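You operate a simulated robot arm through the tools that you are given. There is no shell and no other tool. Be economical: measure what you need, move in short steps, check, and stop when the job is done.

Carry out the task below with a simulated robot arm. There is one attempt and no reset: what you move stays moved.

TASK
Put the grey paperweight and the green paperweight on the tea tray.
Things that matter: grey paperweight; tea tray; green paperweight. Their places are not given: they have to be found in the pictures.

It is judged by the outcome, as a careful person would: the job done as asked, and still so three seconds after it is handed in. It fails if anything else is knocked over, pushed out of place, dropped, spilled or broken.

THE ROBOT
A 7-joint arm with a two-finger parallel gripper, fixed in place. Base frame: the origin is at the foot of the arm, x ahead of it, y to its left, z up; the work surface is at about z = 0. Lengths are in m, angles in rad, forces in N, time in s.
With the tool pointing down near the work surface it reaches from about 0.24 to 0.62 m from the base axis. Its first joint turns from -1.152 to 1.152 rad. Payload 2.6 kg.
Tool frame: the origin (TCP) lies between the finger pads and is the grasp point; the fingertips stand 0.03 m ahead of it; z points along the fingers, y is the line along which they close. The gripper opens to 0.094 m. The fingers are 0.028 m wide and 0.01 m thick; the gripper's body (0.05 by 0.096 m) begins 0.055 m behind the TCP.
Orientation is that of the tool frame in the base frame, as [roll, pitch, yaw] about the fixed x, y, z axes, in that order (R = Rz(yaw) Ry(pitch) Rx(roll)). With the fingers straight down and closing along the base's y, the tool's x points along the base's -x, its y along +y and its z along -z.

THE INTERFACE
- The arm moves only by the tool drive_tool. Its argument "series" is a list of rows, each a list of 7 numbers: the shift along the tool's x, y, z in cm, then the turn, a rotation vector about the tool's x, y, z in rad, then the opening, from 0 (shut) to 1 (fully open). In form: [[x, y, z, rx, ry, rz, gripper], ...]. A call has 1 to 8 rows; each row is the pose to reach, as a shift and turn from the pose commanded when the call began, along the tool's axes at that moment. A row lasts 0.2 s, in which the tool goes at most 0.05 m and 0.15 rad; a call with a longer step from one row to the next is refused whole, and so is a gripper value outside its range. A pose out of reach is approached as far as the arm can. The call stops where the force on the tool passes 40 N (or 10 N more than at its start, if that is more) or the arm is blocked; 0.2 s more then pass. The fingers move at their own pace (about 0.072 m/s each) and stop on an object; they squeeze with about 27 N. The grip force told is the motor's: it shows also when the fingers shut on nothing. Time passes only in rows, and 0.2 s behind the last, so rows that repeat a pose let the fingers close. It gives the time, the measured TCP pose, the force on the tool (base axes), the opening and the grip force at its end, in the units of the frame above (readings bear some noise), and new pictures: "show" is both (left out), scene, wrist or none.
- Cameras (640 x 400 px; columns grow to the right, rows downward): "scene" is fixed at [0.0122, 0.4221, 0.5563]; the picture's right is [-0.93, -0.37, 0.00], its down [-0.24, 0.60, -0.77] and it looks along [0.28, -0.71, -0.64] (base axes); focal length 315 px, centre (320, 200). "wrist" rides on the gripper at [-0.037, 0, -0.058] in the tool frame; the picture's right is [0.00, -1.00, 0.00], its down [0.97, 0.00, -0.24] and it looks along [0.24, 0.00, 0.97] (tool axes); focal length 218 px, centre (320, 200).
- locate(camera, pixels): for up to 12 pixels [column, row] of the newest picture of that camera ("zoom" is the newest enlarged one), the place [x, y, z] in the base frame of the surface seen there, good to about 0.002 m. No time passes.
- close_up(camera, box): a new picture of the part [left, top, right, bottom] of that camera's present view, enlarged. No time passes.
- sign_off(): hands the job in; it is judged then, once.

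Work in short steps. Measure before you move; look again where a grasp or a placing could have gone wrong, and mend it. You have 60 turns and 120 pictures in all, the two below and enlarged ones among them. Open the gripper and draw the arm clear of the work before you hand the job in, unless the task says otherwise; then end with one line.

The tools are called after "Call:" by a JSON object that holds its "api" and its "payload". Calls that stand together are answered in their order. drive_tool: Moves the arm, as the interface text tells. Its arguments: {"type":"object","properties":{"series":{"type":"array"},"show":{"type":"string","enum":["both","scene","wrist","none"]}},"required":["series"]} The other tools are called the same way: locate (camera, pixels) gives the place of the surface under pixels of a picture; close_up (camera, box) takes an enlarged picture of a part of a camera's view; sign_off () hands the job in.

At the start:

```text
time_s: 0.0
ee_pos: [0.3485, -0.0658, 0.2363]
tcp_rot: [-3.14, 0.0, -3.141]
force: [0.3, 0.2, 0.6]
width: 0.0941
grasp_force: 0.2
```

scene: 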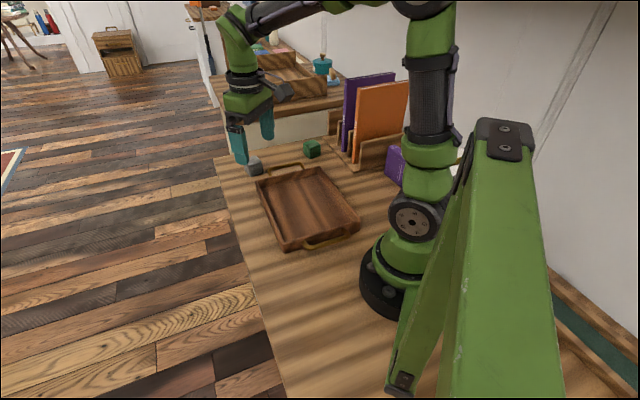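
wrist: 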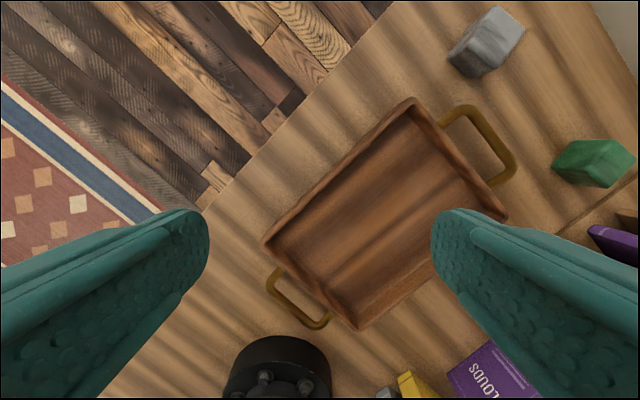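

The wrist picture shows the grey block near (487,42), the green one near (593,162) and the tray around (385,215). I'll measure them.

Call:
{"api": "locate", "payload": {"camera": "wrist", "pixels": [[475, 38], [508, 30], [490, 58], [585, 155], [615, 160], [590, 180], [412, 102], [265, 240], [360, 325], [505, 215], [385, 215], [435, 185]]}}

Call:
{"api": "close_up", "payload": {"camera": "wrist", "box": [420, 0, 640, 240]}}

Call:
{"api": "close_up", "payload": {"camera": "scene", "box": [220, 110, 380, 260]}}

```text
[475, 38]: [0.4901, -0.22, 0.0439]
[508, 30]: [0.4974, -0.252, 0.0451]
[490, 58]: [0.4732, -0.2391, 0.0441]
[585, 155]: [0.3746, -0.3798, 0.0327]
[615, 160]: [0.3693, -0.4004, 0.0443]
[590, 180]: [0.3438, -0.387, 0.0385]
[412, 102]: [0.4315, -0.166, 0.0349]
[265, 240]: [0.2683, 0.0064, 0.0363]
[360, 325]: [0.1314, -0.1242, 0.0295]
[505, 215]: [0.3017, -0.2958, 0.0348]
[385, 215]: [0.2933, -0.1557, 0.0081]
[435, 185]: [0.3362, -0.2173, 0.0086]
```

```text
1.67 times, centred on (530, 120) of wrist
```

zoom: 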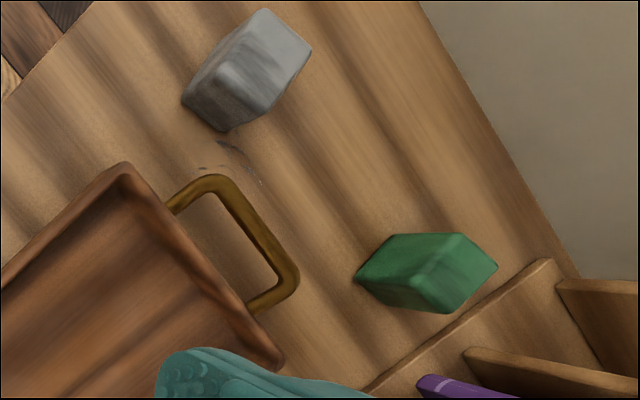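

```text
2.67 times, centred on (300, 185) of scene
```

zoom: 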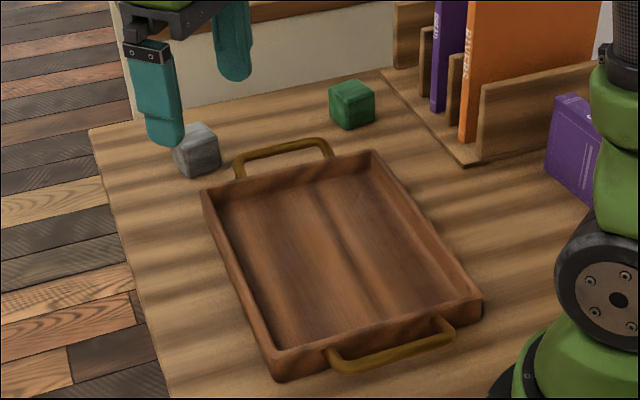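

The grey block's centre is near (0.485, -0.236), about 0.045 tall. I'll move above it, staying high, to see how it is turned.

Call:
{"api": "drive_tool", "payload": {"series": [[-2.5, -4, 0, 0, 0, 0, 1], [-5, -8, 0, 0, 0, 0, 1], [-7.5, -12, 0, 0, 0, 0, 1], [-10, -16, 0, 0, 0, 0, 1], [-10, -16, 0, 0, 0, 0, 1]], "show": "wrist"}}

```text
time_s: 1.2
ee_pos: [0.4472, -0.2261, 0.2405]
tcp_rot: [3.141, 0.002, 3.141]
force: [0.6, -0.2, -0.9]
width: 0.0939
grasp_force: 0.0
```

wrist: 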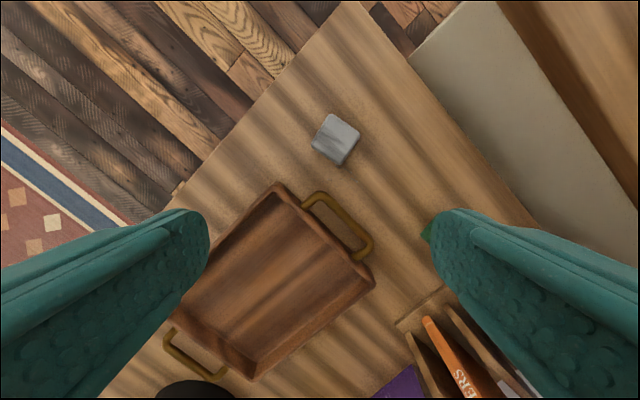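

The grey block is at about (337,138). I'll zoom in and measure its corners.

Call:
{"api": "close_up", "payload": {"camera": "wrist", "box": [272, 90, 400, 170]}}

Call:
{"api": "locate", "payload": {"camera": "wrist", "pixels": [[338, 135], [280, 185], [182, 310], [250, 380], [374, 282], [265, 285], [290, 245], [240, 320], [365, 240], [320, 195]]}}

```text
5.00 times, centred on (336, 130) of wrist
```

zoom: 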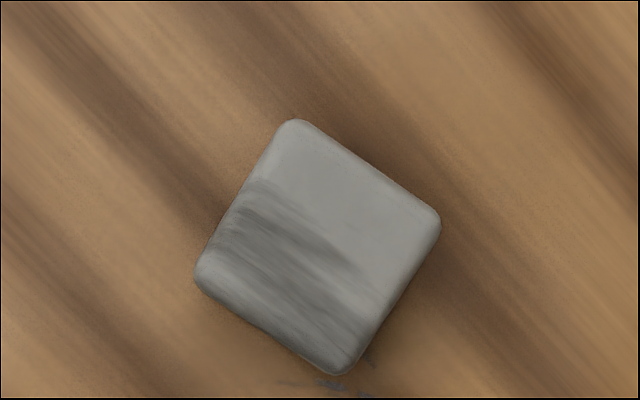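

```text
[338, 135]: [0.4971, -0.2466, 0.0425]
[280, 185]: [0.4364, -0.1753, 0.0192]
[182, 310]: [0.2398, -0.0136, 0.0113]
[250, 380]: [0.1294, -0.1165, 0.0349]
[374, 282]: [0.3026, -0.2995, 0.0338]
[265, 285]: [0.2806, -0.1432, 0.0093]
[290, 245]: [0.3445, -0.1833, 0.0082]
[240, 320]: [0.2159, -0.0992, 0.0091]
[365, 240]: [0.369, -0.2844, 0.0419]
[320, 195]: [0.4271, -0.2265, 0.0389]
```

Call:
{"api": "locate", "payload": {"camera": "zoom", "pixels": [[297, 130], [430, 218], [330, 362], [207, 270], [318, 242], [365, 170], [382, 290], [250, 200], [265, 315]]}}

```text
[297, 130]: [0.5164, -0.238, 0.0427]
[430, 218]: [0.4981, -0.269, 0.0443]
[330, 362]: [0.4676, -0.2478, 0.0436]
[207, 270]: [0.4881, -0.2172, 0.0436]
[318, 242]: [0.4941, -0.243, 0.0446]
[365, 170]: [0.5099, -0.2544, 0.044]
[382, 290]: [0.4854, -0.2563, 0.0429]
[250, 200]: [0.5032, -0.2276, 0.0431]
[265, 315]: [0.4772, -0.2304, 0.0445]
```

Grey block centre is (0.4925, -0.243), top 0.044, edges at about -34°/56°. I'll go above it and turn 0.593 rad about the tool z so that the fingers close along its faces.

Call:
{"api": "drive_tool", "payload": {"series": [[-1.5, -0.5, 2, 0, 0, 0.148, 1], [-3, -1, 5, 0, 0, 0.296, 1], [-4.5, -1.7, 8, 0, 0, 0.445, 1], [-4.5, -1.7, 11, 0, 0, 0.593, 1], [-4.5, -1.7, 11, 0, 0, 0.593, 1]], "show": "both"}}

```text
time_s: 2.4
ee_pos: [0.4922, -0.2412, 0.1289]
tcp_rot: [3.141, -0.001, 2.547]
force: [0.4, 0.1, 0.5]
width: 0.094
grasp_force: 0.0
```

scene: 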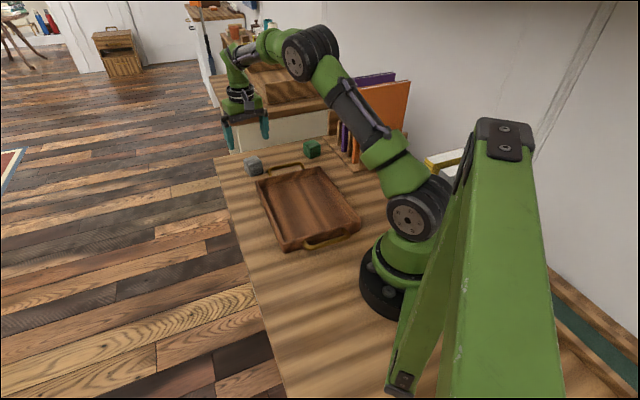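
wrist: 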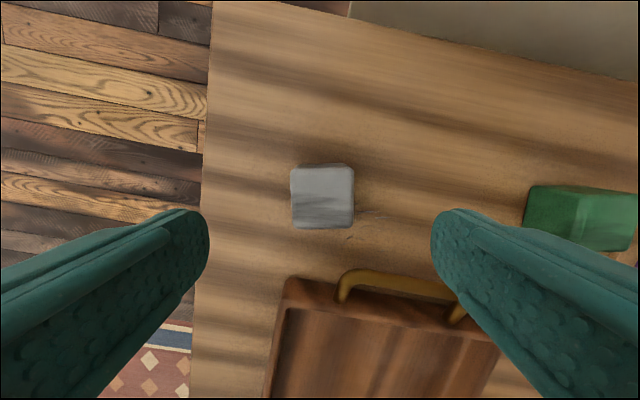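

It is square to the fingers and centred at (322,197). I'll go down to z = 0.036 and close.

Call:
{"api": "drive_tool", "payload": {"series": [[0, 0, 3.5, 0, 0, 0, 1], [0, 0, 7, 0, 0, 0, 1], [0, 0, 9.1, 0, 0, 0, 1], [0, 0, 9.1, 0, 0, 0, 1], [0, 0, 9.1, 0, 0, 0, 0.2], [0, 0, 9.1, 0, 0, 0, 0.2], [0, 0, 9.1, 0, 0, 0, 0.2], [0, 0, 9.1, 0, 0, 0, 0.2]], "show": "wrist"}}

```text
time_s: 4.2
ee_pos: [0.4919, -0.2421, 0.0362]
tcp_rot: [-3.141, 0.0, 2.549]
force: [0.1, -0.6, 0.7]
width: 0.0481
grasp_force: 27.1
```

wrist: 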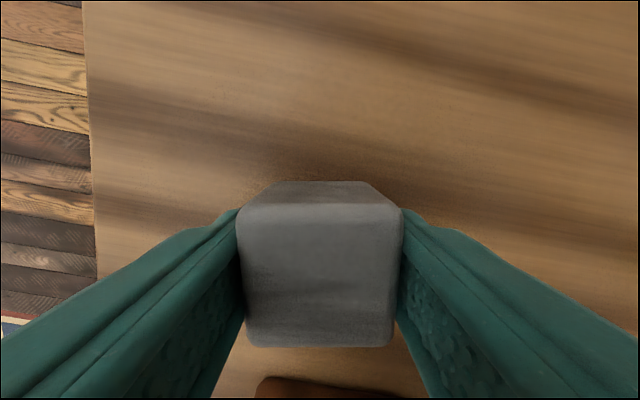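

The grey block is held (width 0.048, grip 27 N). The tray centre is about (0.283, -0.145) with its floor at z = 0.0085; I'll lift and carry to about (0.3175, -0.181).

Call:
{"api": "drive_tool", "payload": {"series": [[0, 0, -3.5, 0, 0, 0, 0.2], [0, 0, -7, 0, 0, 0, 0.2], [0, 0, -10, 0, 0, 0, 0.2], [4.5, -1.2, -10, 0, 0, 0.07, 0.2], [9, -2.4, -10, 0, 0, 0.14, 0.2], [13.5, -3.6, -10, 0, 0, 0.21, 0.2], [17.9, -4.7, -10, 0, 0, 0.21, 0.2], [17.9, -4.7, -10, 0, 0, 0.21, 0.2]]}}

```text
time_s: 6.0
ee_pos: [0.3181, -0.1803, 0.1378]
tcp_rot: [3.14, -0.001, 2.339]
force: [-0.2, 0.5, -1.9]
width: 0.0483
grasp_force: 26.5
```

scene: 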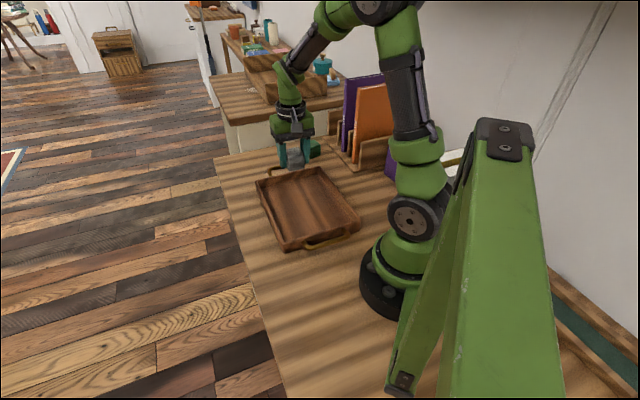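
wrist: 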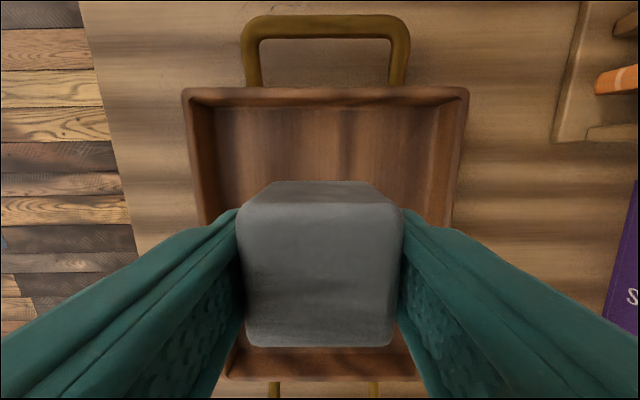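

The tray is square in the wrist view with the block over it. I'll lower by 9.2 cm to just about floor contact, still holding.

Call:
{"api": "drive_tool", "payload": {"series": [[0, 0, 3, 0, 0, 0, 0.2], [0, 0, 6, 0, 0, 0, 0.2], [0, 0, 8, 0, 0, 0, 0.2], [0, 0, 9.1, 0, 0, 0, 0.2], [0, 0, 9.1, 0, 0, 0, 0.2]]}}

```text
time_s: 7.2
ee_pos: [0.3167, -0.1807, 0.0434]
tcp_rot: [3.14, -0.002, 2.339]
force: [0.4, -0.7, -2.7]
width: 0.0483
grasp_force: 27.1
```

scene: 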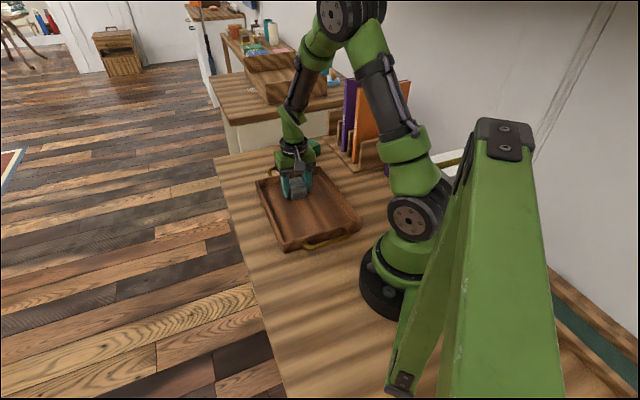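
wrist: 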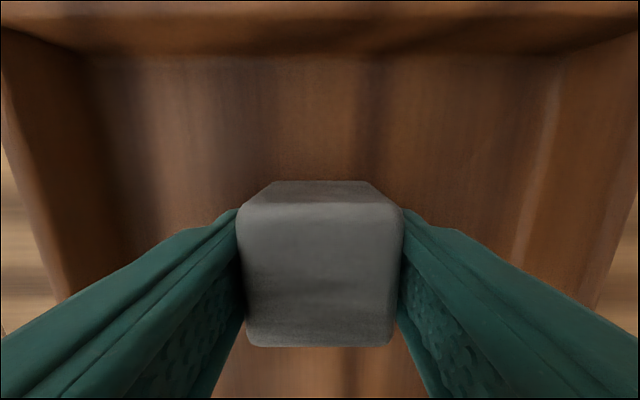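

No contact yet (vertical force -2.7 N). I'll feel down a few millimetres.

Call:
{"api": "drive_tool", "payload": {"series": [[0, 0, 0.15, 0, 0, 0, 0.2], [0, 0, 0.3, 0, 0, 0, 0.2]], "show": "none"}}

```text
time_s: 7.8
ee_pos: [0.3179, -0.1815, 0.0432]
tcp_rot: [3.14, 0.002, 2.337]
force: [-6.6, 3.5, 19.2]
width: 0.0485
grasp_force: 27.2
```

Contact is felt (19 N up), so I'll back up 2 mm, open partly and rise.

Call:
{"api": "drive_tool", "payload": {"series": [[0, 0, -0.2, 0, 0, 0, 0.2], [0, 0, -0.2, 0, 0, 0, 0.75], [0, 0, -0.2, 0, 0, 0, 0.75], [0, 0, -3, 0, 0, 0, 0.75], [0, 0, -7, 0, 0, 0, 0.75], [0, 0, -11, 0, 0, 0, 0.75], [0, 0, -14, 0, 0, 0, 1], [0, 0, -14, 0, 0, 0, 1]]}}

```text
time_s: 9.6
ee_pos: [0.3198, -0.1795, 0.1787]
tcp_rot: [3.14, 0.0, 2.337]
force: [-0.6, -0.4, -0.1]
width: 0.0941
grasp_force: 0.1
```

scene: 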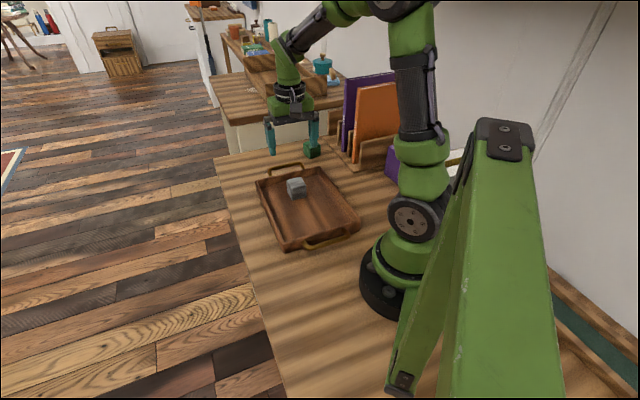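
wrist: 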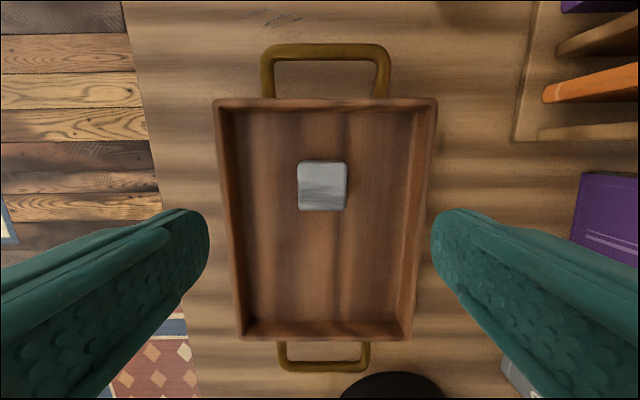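

The grey block sits flat on the tray at (322,186). The green one is beside a book rack, so I'll measure the rack and books from the scene view before moving.

Call:
{"api": "locate", "payload": {"camera": "scene", "pixels": [[312, 148], [346, 85], [393, 75], [358, 92], [405, 84], [356, 160], [345, 150], [330, 140], [335, 125], [362, 165], [316, 158]]}}

Call:
{"api": "close_up", "payload": {"camera": "scene", "box": [260, 60, 420, 180]}}

```text
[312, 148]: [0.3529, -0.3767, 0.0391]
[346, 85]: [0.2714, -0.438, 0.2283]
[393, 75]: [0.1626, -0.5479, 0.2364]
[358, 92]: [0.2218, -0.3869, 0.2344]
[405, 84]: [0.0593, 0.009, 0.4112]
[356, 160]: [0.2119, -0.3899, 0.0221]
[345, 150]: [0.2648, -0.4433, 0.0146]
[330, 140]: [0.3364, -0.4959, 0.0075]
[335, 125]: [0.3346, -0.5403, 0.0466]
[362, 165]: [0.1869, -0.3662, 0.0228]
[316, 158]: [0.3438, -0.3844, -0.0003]
```

```text
3.33 times, centred on (340, 120) of scene
```

zoom: 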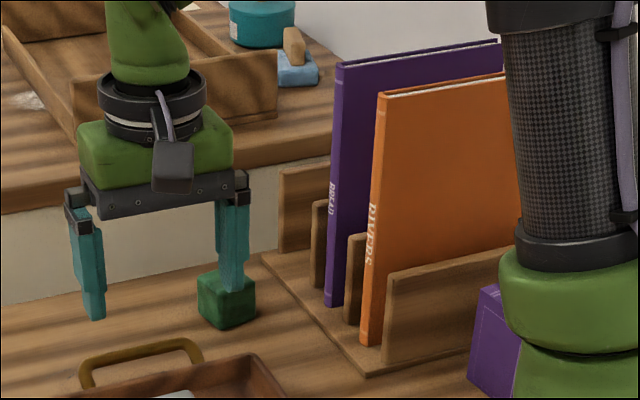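

The books' front edges are at (0.271,-0.438) and (0.222,-0.387), about 0.235 high; the green block is around (0.365,-0.385). I'll move to a viewing pose short of it, keeping clear of the books.

Call:
{"api": "drive_tool", "payload": {"series": [[-4, -2, -2, 0, 0, 0, 1], [-8, -4, -4, 0, 0, 0, 1], [-12.5, -6.5, -4, 0, 0, 0, 1], [-12.5, -6.5, -4, 0, 0, 0, 1]]}}

```text
refused: row 3 steps farther than a row can; nothing moved
```

Call:
{"api": "drive_tool", "payload": {"series": [[-4, -2, -2, 0, 0, 0, 1], [-8, -4, -4, 0, 0, 0, 1], [-11, -5.5, -4, 0, 0, 0, 1], [-12.5, -6.5, -4, 0, 0, 0, 1], [-12.5, -6.5, -4, 0, 0, 0, 1]]}}

```text
time_s: 10.8
ee_pos: [0.3585, -0.3159, 0.2222]
tcp_rot: [3.14, 0.001, 2.34]
force: [0.0, 0.5, -0.2]
width: 0.0943
grasp_force: 0.1
```

scene: 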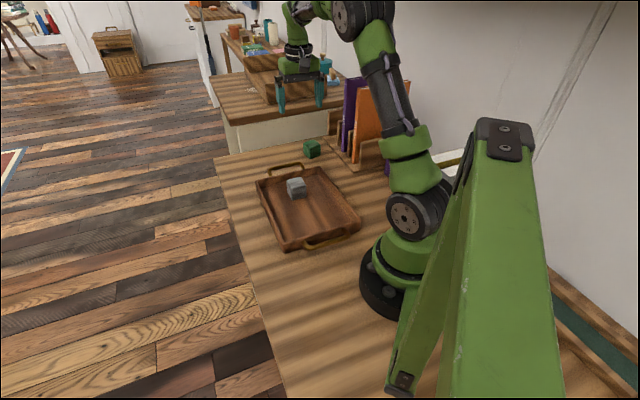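
wrist: 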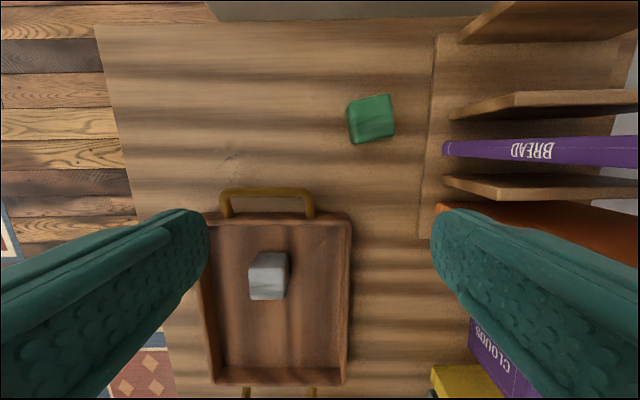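

The green block is at (371,118) in the wrist view. I'll zoom in on it for its corners.

Call:
{"api": "close_up", "payload": {"camera": "wrist", "box": [307, 78, 435, 158]}}

Call:
{"api": "locate", "payload": {"camera": "wrist", "pixels": [[268, 283], [206, 220], [352, 215], [213, 380], [343, 383], [434, 120], [446, 150], [490, 105], [432, 40], [270, 195], [275, 350]]}}

```text
5.00 times, centred on (371, 118) of wrist
```

zoom: 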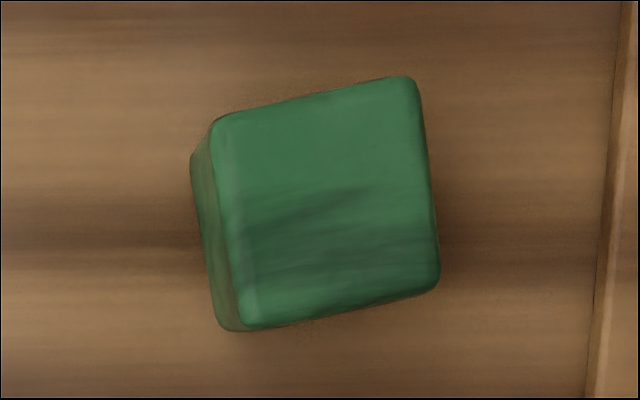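

```text
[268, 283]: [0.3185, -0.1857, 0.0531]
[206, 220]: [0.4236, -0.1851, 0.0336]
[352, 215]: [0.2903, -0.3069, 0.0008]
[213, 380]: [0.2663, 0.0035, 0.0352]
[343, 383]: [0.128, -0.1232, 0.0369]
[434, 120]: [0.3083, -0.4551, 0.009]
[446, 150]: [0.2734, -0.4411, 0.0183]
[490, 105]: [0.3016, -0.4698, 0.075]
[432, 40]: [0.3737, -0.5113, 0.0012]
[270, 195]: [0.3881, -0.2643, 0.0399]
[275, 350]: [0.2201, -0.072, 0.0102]
```

Call:
{"api": "locate", "payload": {"camera": "zoom", "pixels": [[224, 126], [405, 85], [430, 280], [250, 318], [327, 203], [318, 105], [418, 185], [338, 302], [235, 220]]}}

```text
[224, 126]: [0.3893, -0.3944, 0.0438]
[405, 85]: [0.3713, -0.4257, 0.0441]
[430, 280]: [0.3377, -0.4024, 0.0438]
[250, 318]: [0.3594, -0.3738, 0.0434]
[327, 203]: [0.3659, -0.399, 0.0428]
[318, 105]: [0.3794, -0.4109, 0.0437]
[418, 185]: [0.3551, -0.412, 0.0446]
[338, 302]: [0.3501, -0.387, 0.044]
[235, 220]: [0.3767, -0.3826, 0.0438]
```

Green block centre is (0.3645, -0.399), edges again at about 56°/-34°, and the rack base stays about 2 cm clear of the far finger. I'll move above it, turn, and come down to z ≈ 0.13.

Call:
{"api": "drive_tool", "payload": {"series": [[-2.2, -1.8, 0, 0, 0, -0.1, 1], [-4.4, -3.6, 1, 0, 0, -0.208, 1], [-6.4, -5.35, 3, 0, 0, -0.208, 1], [-6.4, -5.35, 6, 0, 0, -0.208, 1], [-6.4, -5.35, 9, 0, 0, -0.208, 1], [-6.4, -5.35, 9, 0, 0, -0.208, 1]]}}

```text
time_s: 12.2
ee_pos: [0.364, -0.4015, 0.1299]
tcp_rot: [3.14, 0.001, 2.547]
force: [0.2, 0.2, 0.1]
width: 0.0939
grasp_force: 0.1
```

scene: 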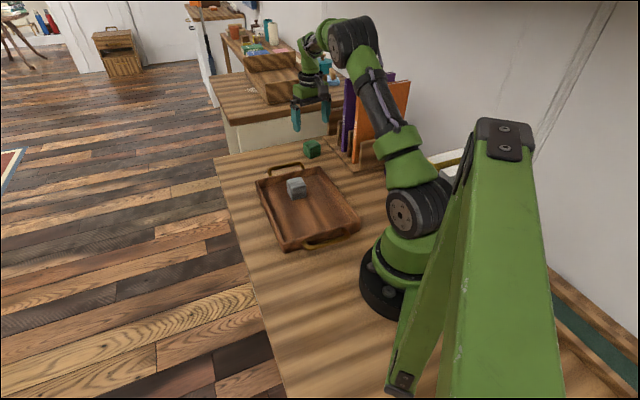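
wrist: 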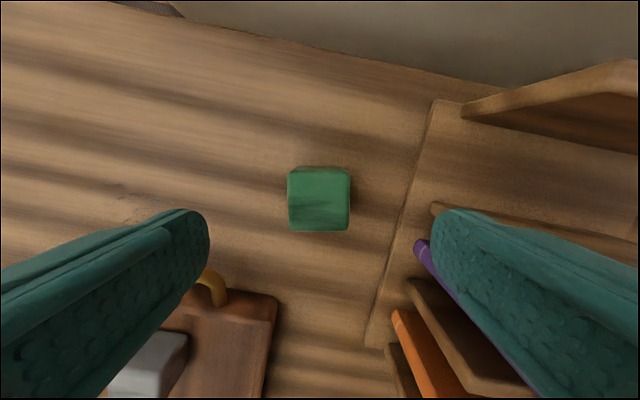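

Aligned, block centred at (319,199). I'll narrow the opening to 0.8 for extra room by the rack and descend in moderate steps.

Call:
{"api": "drive_tool", "payload": {"series": [[0, 0, 2, 0, 0, 0, 0.8], [0, 0, 4, 0, 0, 0, 0.8], [0, 0, 6, 0, 0, 0, 0.8], [0, 0, 6, 0, 0, 0, 0.8]]}}

```text
time_s: 13.2
ee_pos: [0.3648, -0.3996, 0.0716]
tcp_rot: [3.139, 0.002, 2.548]
force: [-0.9, 0.1, -0.2]
width: 0.0751
grasp_force: 0.2
```

scene: 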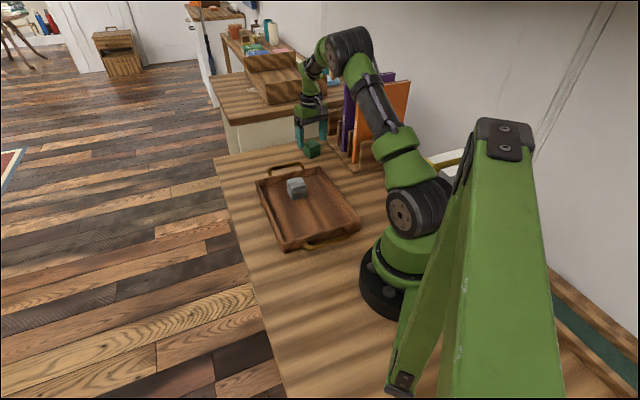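
wrist: 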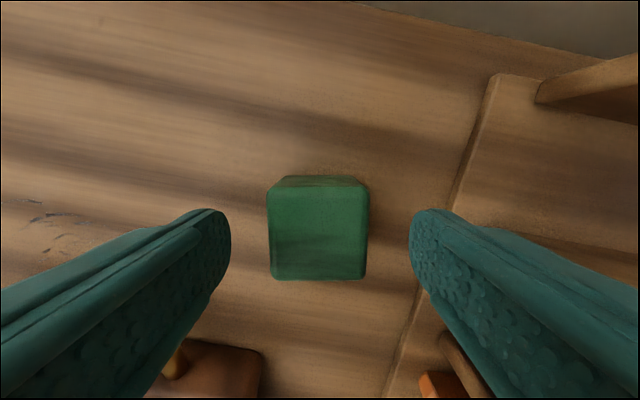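

Books undisturbed, and the block lies between the fingers. Down 3.5 cm more and close.

Call:
{"api": "drive_tool", "payload": {"series": [[0, 0, 2, 0, 0, 0, 0.8], [0, 0, 3.5, 0, 0, 0, 0.8], [0, 0, 3.5, 0, 0, 0, 0.8], [0, 0, 3.5, 0, 0, 0, 0.2], [0, 0, 3.5, 0, 0, 0, 0.2], [0, 0, 3.5, 0, 0, 0, 0.2]]}}

```text
time_s: 14.6
ee_pos: [0.3637, -0.4016, 0.0349]
tcp_rot: [3.14, -0.001, 2.547]
force: [0.7, 0.1, 0.4]
width: 0.0482
grasp_force: 27.3
```

scene: 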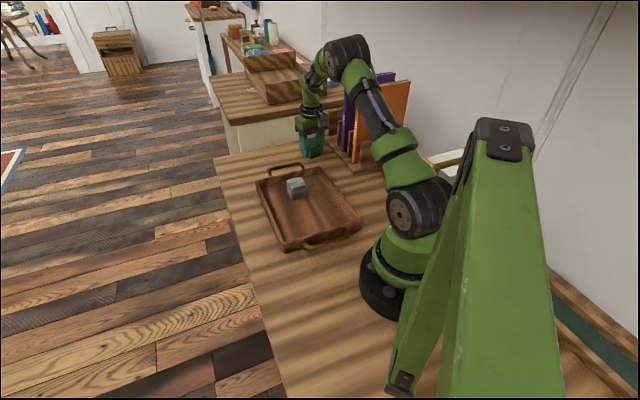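
wrist: 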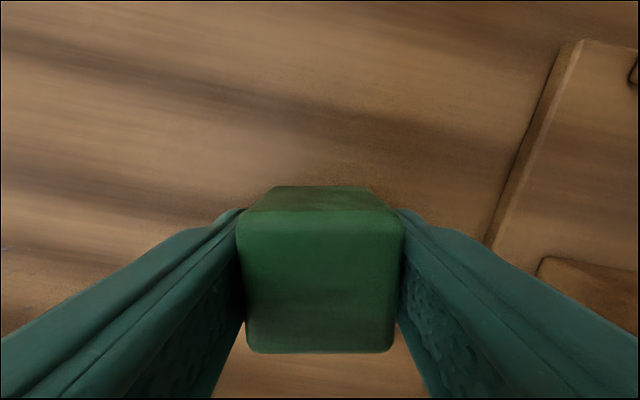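

Held (0.048, 27 N). Lift straight up 13 cm first.

Call:
{"api": "drive_tool", "payload": {"series": [[0, 0, -3, 0, 0, 0, 0.2], [0, 0, -6, 0, 0, 0, 0.2], [0, 0, -9.5, 0, 0, 0, 0.2], [0, 0, -13, 0, 0, 0, 0.2], [0, 0, -13, 0, 0, 0, 0.2]], "show": "scene"}}

Call:
{"api": "drive_tool", "payload": {"series": [[3.57, 2.5, 0, 0, 0, 0, 0.2], [7.14, 5, 0, 0, 0, 0.05, 0.2], [10.7, 7.5, 0, 0, 0, 0.1, 0.2], [14.3, 10, 0, 0, 0, 0.15, 0.2], [17.8, 12.5, 0, 0, 0, 0.209, 0.2], [21.4, 15, 0, 0, 0, 0.209, 0.2], [24.97, 17.48, 0, 0, 0, 0.209, 0.2], [24.97, 17.48, 0, 0, 0, 0.209, 0.2]]}}

```text
time_s: 15.8
ee_pos: [0.3666, -0.398, 0.1674]
tcp_rot: [3.141, 0.0, 2.546]
force: [-0.2, 0.6, -1.8]
width: 0.0481
grasp_force: 26.8
```

scene: 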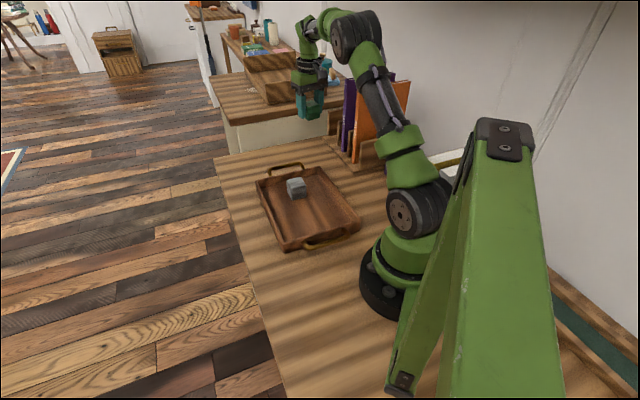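

```text
time_s: 17.6
ee_pos: [0.2569, -0.1153, 0.1676]
tcp_rot: [3.14, 0.0, 2.337]
force: [0.6, -0.4, -2.2]
width: 0.0483
grasp_force: 26.5
```

scene: 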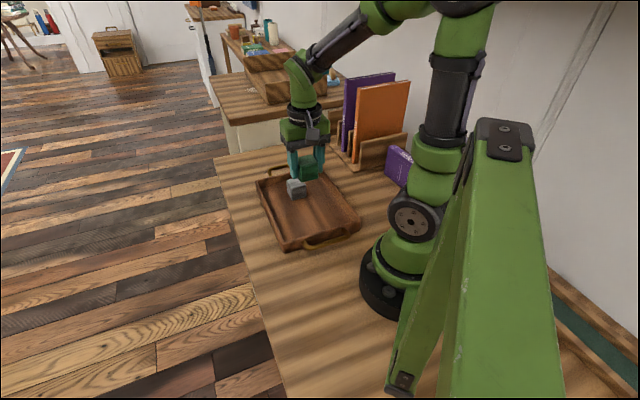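
wrist: 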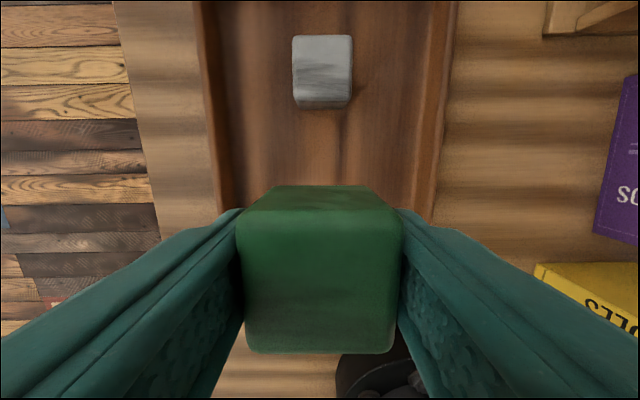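

It is centred over the near half of the tray, clear of the grey block. Lower 12.1 cm.

Call:
{"api": "drive_tool", "payload": {"series": [[0, 0, 4, 0, 0, 0, 0.2], [0, 0, 7.5, 0, 0, 0, 0.2], [0, 0, 10, 0, 0, 0, 0.2], [0, 0, 12.1, 0, 0, 0, 0.2], [0, 0, 12.1, 0, 0, 0, 0.2]]}}

Call:
{"api": "drive_tool", "payload": {"series": [[0, 0, 0.15, 0, 0, 0, 0.2], [0, 0, 0.3, 0, 0, 0, 0.2]], "show": "none"}}

```text
time_s: 18.8
ee_pos: [0.2572, -0.1143, 0.0467]
tcp_rot: [3.141, -0.001, 2.339]
force: [0.1, -0.2, -2.3]
width: 0.0481
grasp_force: 26.7
```

scene: 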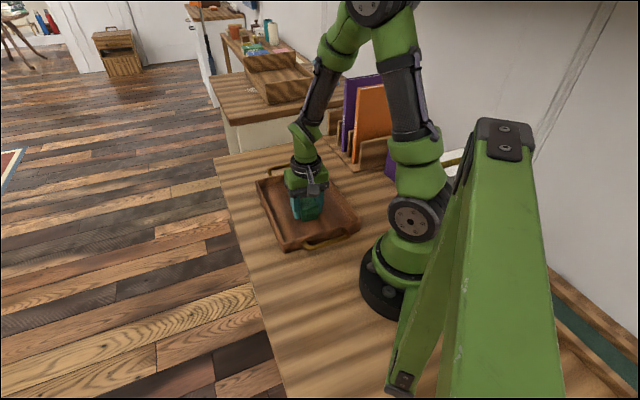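
wrist: 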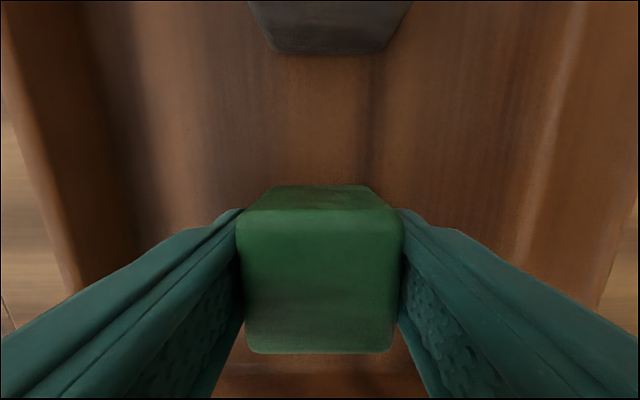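

```text
time_s: 19.4
ee_pos: [0.2566, -0.1139, 0.0427]
tcp_rot: [3.141, 0.0, 2.336]
force: [-0.4, -1.6, -2.3]
width: 0.0483
grasp_force: 27.1
```

No contact yet; feel down a little further.

Call:
{"api": "drive_tool", "payload": {"series": [[0, 0, 0.1, 0, 0, 0, 0.2], [0, 0, 0.15, 0, 0, 0, 0.2]], "show": "none"}}

```text
time_s: 20.0
ee_pos: [0.2567, -0.1142, 0.0405]
tcp_rot: [3.139, 0.003, 2.337]
force: [-5.5, 1.6, 20.6]
width: 0.0482
grasp_force: 26.9
```

Contact (20.6 N). Back up 1 mm, open partly and rise.

Call:
{"api": "drive_tool", "payload": {"series": [[0, 0, -0.1, 0, 0, 0, 0.2], [0, 0, -0.1, 0, 0, 0, 0.75], [0, 0, -0.1, 0, 0, 0, 0.75], [0, 0, -3, 0, 0, 0, 0.75], [0, 0, -7, 0, 0, 0, 0.75], [0, 0, -11, 0, 0, 0, 0.75], [0, 0, -15, 0, 0, 0, 1], [0, 0, -18, 0, 0, 0, 1]]}}

```text
time_s: 21.8
ee_pos: [0.2517, -0.1169, 0.2201]
tcp_rot: [3.141, 0.0, 2.338]
force: [-0.9, 0.2, 0.7]
width: 0.094
grasp_force: 0.0
```

scene: 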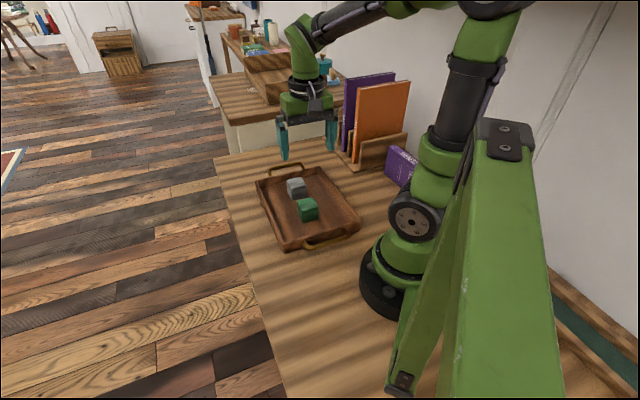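
wrist: 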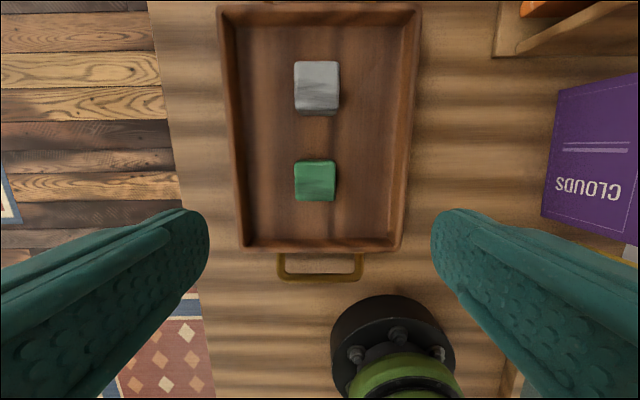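

Both blocks sit flat on the tray floor, the rest is undisturbed, and the gripper is open and well clear above. Handing in.

Call:
{"api": "sign_off", "payload": {}}

```text
The job is handed in.
```

The grey and green paperweights are both sitting flat on the tea tray. Nothing else was moved, and the gripper is open and clear of the work.
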